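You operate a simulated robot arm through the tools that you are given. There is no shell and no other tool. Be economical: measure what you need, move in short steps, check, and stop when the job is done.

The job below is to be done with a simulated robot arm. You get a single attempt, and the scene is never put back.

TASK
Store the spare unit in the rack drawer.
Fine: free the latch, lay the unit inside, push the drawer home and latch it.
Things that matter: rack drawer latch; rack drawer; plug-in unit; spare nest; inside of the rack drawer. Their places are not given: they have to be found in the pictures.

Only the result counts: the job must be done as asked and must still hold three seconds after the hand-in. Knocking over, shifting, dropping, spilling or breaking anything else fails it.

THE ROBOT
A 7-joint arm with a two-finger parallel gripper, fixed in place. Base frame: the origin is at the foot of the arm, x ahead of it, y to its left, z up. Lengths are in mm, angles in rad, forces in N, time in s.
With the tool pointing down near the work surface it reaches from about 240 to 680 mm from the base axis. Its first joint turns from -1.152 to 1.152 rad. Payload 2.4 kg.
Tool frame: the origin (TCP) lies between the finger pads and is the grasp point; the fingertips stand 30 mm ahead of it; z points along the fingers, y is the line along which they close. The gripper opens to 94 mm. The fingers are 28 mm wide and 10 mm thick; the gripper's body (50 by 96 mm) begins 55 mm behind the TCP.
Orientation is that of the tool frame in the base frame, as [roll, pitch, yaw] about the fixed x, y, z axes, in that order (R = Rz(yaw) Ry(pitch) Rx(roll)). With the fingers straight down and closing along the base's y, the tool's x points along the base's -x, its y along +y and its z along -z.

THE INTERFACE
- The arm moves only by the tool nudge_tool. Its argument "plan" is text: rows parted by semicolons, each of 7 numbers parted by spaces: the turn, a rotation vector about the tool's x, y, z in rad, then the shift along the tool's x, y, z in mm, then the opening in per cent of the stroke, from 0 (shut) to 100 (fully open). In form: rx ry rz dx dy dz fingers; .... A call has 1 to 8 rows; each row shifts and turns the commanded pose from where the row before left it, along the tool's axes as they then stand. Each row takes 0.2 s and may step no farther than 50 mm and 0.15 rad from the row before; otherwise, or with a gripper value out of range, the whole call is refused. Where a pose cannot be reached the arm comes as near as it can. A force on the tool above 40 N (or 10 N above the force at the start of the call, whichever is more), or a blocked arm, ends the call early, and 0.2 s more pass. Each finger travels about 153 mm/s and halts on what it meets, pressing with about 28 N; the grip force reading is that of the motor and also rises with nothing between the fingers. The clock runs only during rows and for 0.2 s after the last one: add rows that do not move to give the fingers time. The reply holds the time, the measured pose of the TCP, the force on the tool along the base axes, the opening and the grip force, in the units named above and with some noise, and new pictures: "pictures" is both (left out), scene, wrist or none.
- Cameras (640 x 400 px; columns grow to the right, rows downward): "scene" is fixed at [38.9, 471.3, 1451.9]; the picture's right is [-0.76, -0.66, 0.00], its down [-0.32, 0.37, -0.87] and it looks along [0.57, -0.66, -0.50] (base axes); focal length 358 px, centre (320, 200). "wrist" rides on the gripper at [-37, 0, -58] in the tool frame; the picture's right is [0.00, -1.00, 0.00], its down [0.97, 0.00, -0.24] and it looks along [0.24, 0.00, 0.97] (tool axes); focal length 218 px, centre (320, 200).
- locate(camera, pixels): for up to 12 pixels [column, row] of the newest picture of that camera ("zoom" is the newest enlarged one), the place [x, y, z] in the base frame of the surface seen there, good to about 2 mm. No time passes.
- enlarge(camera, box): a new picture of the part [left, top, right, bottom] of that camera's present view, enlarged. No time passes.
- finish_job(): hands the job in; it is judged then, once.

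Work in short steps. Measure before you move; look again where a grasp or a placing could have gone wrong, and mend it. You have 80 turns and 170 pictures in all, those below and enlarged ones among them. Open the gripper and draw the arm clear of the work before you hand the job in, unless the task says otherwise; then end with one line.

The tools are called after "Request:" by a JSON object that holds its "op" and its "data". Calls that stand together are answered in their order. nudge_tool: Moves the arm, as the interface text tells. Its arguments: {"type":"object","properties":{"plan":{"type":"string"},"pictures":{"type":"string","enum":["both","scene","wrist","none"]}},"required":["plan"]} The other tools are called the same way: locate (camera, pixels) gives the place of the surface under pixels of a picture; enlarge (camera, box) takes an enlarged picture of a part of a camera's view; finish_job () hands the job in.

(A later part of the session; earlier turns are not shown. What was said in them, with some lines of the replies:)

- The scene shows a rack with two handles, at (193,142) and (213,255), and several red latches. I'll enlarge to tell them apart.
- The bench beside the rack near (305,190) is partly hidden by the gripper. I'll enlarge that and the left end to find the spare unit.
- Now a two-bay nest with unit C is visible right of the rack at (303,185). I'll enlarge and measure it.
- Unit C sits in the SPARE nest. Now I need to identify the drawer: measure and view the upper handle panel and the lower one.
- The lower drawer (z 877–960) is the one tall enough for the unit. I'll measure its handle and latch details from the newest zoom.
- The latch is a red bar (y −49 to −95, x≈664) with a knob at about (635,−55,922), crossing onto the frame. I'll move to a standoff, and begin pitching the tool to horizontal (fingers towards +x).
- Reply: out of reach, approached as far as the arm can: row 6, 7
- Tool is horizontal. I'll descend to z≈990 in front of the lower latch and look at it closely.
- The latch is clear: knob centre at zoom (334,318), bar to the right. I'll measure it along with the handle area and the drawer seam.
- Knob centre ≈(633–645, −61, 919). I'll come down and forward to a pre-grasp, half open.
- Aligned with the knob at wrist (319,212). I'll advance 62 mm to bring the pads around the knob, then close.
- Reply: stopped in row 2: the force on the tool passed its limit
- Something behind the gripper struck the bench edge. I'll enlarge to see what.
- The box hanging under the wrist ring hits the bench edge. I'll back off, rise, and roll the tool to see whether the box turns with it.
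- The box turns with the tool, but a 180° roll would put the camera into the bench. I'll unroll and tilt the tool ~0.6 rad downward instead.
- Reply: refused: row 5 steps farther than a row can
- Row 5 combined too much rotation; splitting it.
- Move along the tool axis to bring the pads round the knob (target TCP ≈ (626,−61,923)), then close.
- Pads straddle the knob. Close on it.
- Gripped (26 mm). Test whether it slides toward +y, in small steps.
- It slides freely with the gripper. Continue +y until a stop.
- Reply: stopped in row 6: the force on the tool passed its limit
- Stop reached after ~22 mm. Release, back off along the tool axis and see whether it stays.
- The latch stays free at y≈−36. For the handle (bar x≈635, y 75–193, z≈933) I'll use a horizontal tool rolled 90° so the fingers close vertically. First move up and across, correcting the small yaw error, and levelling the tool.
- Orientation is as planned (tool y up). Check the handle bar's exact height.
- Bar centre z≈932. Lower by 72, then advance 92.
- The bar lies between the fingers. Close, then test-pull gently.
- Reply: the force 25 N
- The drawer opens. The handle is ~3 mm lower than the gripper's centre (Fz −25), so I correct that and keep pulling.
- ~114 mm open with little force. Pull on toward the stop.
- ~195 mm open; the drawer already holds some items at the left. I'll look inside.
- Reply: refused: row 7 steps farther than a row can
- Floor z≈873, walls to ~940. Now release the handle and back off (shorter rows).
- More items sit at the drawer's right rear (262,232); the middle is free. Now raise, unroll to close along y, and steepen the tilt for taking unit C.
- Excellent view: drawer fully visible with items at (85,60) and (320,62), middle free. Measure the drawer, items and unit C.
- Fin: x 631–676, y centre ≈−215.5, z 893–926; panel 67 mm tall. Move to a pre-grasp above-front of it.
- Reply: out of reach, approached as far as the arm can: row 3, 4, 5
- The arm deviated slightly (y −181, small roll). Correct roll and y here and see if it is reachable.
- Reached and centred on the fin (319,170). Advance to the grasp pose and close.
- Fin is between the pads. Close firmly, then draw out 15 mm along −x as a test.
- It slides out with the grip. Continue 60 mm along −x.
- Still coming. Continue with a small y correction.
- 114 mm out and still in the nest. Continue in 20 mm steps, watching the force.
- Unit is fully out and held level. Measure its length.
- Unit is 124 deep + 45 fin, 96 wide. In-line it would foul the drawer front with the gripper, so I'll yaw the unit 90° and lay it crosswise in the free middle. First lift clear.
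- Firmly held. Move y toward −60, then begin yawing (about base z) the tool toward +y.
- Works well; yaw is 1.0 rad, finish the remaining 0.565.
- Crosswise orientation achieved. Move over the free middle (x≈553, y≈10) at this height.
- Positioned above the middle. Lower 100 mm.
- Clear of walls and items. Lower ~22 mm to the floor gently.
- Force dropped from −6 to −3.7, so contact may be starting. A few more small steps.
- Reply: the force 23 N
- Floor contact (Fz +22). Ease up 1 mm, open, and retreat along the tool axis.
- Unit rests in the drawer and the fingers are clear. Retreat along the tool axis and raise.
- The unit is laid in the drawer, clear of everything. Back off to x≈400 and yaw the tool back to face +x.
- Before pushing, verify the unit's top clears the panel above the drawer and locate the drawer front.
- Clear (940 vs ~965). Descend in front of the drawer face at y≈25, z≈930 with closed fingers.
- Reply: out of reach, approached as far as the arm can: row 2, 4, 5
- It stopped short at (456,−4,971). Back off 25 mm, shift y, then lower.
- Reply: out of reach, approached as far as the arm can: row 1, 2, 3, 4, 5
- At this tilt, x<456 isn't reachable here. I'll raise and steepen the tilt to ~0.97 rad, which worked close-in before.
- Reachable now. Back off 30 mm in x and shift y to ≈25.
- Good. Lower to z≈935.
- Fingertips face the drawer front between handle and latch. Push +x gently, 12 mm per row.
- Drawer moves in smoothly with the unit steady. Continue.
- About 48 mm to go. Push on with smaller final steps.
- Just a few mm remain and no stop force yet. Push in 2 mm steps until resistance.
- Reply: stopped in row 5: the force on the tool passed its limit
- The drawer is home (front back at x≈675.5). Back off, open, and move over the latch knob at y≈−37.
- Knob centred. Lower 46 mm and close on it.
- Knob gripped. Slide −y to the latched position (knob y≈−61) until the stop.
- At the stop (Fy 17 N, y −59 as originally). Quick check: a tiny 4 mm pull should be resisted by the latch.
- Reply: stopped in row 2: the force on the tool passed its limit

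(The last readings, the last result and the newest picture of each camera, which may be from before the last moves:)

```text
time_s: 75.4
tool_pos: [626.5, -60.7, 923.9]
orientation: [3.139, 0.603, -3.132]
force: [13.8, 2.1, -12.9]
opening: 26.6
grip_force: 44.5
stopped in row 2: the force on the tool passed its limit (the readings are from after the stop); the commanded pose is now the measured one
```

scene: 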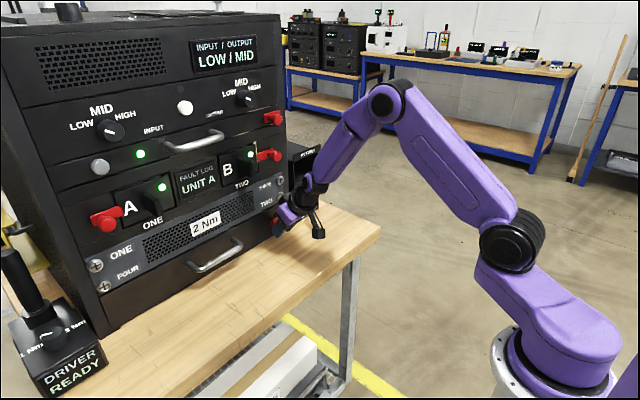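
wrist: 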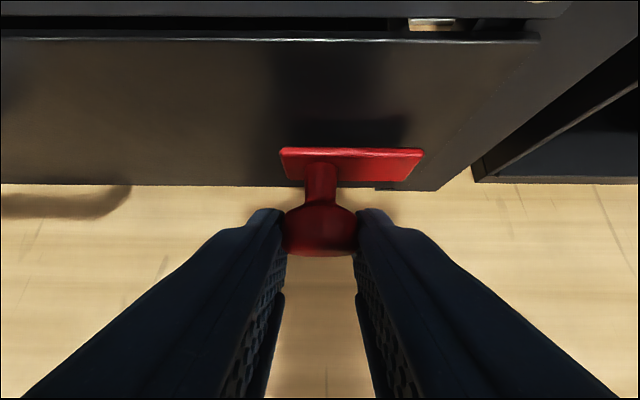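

The latch holds (no movement, force limit reached). Release and retreat.

Request:
{"op": "nudge_tool", "data": {"plan": "0 0 0 0 0 0 60; 0 0 0 0 0 0 60; 0 0 0 0 0 -30 60; 0 0 0 0 0 -40 60; 0 0 0 10 0 -40 60; 0 0 0 20 0 -35 60; 0 0 0 20 0 -35 60; 0 0 0 0 0 0 60"}}

Request:
{"op": "enlarge", "data": {"camera": "scene", "box": [90, 160, 330, 320]}}

Request:
{"op": "enlarge", "data": {"camera": "wrist", "box": [200, 60, 440, 210]}}

```text
time_s: 77.2
tool_pos: [481.4, -61.8, 1044.8]
orientation: [-3.141, 0.603, -3.13]
force: [-0.2, -0.8, -0.4]
opening: 56.4
grip_force: 0.0
```

scene: 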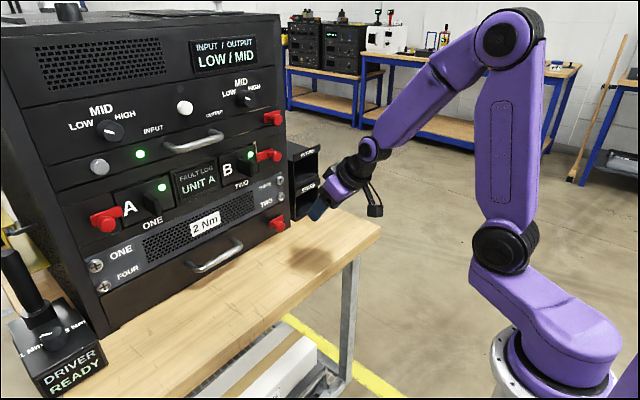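
wrist: 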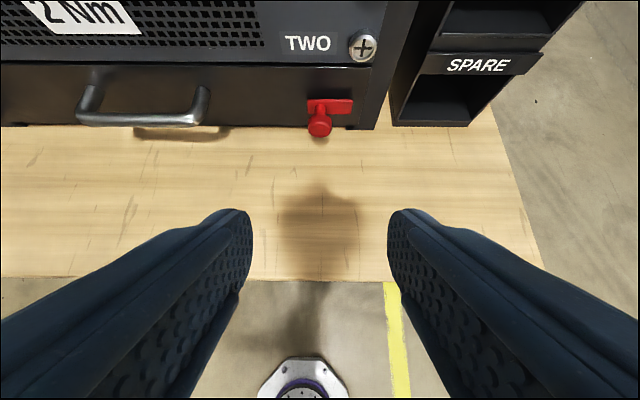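

```text
2.50 times, centred on (210, 240) of scene
```

zoom: 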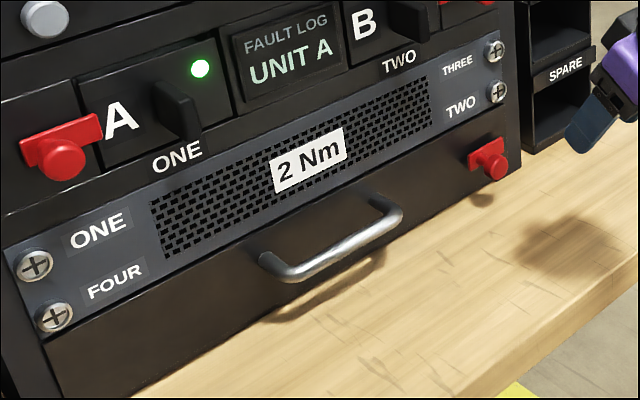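

```text
2.67 times, centred on (320, 135) of wrist
```

zoom: 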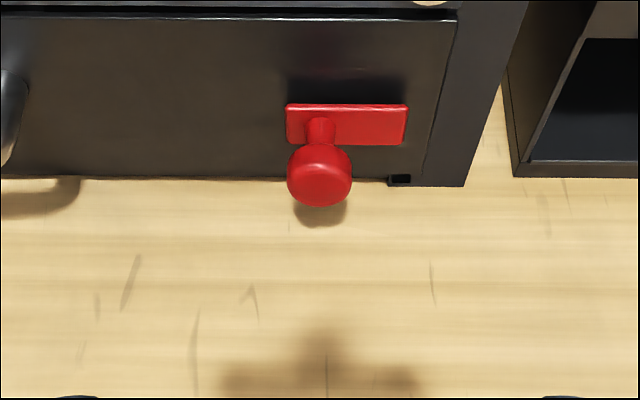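

The drawer is shut flush, the latch bar is back at its original place, the SPARE nest is empty, and the gripper is open and clear. Handing in.

Request:
{"op": "finish_job", "data": {}}

```text
The job is handed in.
```

The spare unit (C) is lying crosswise in the lower rack drawer; the drawer is shut and latched (a small test pull didn't move it), and the arm is open and clear.
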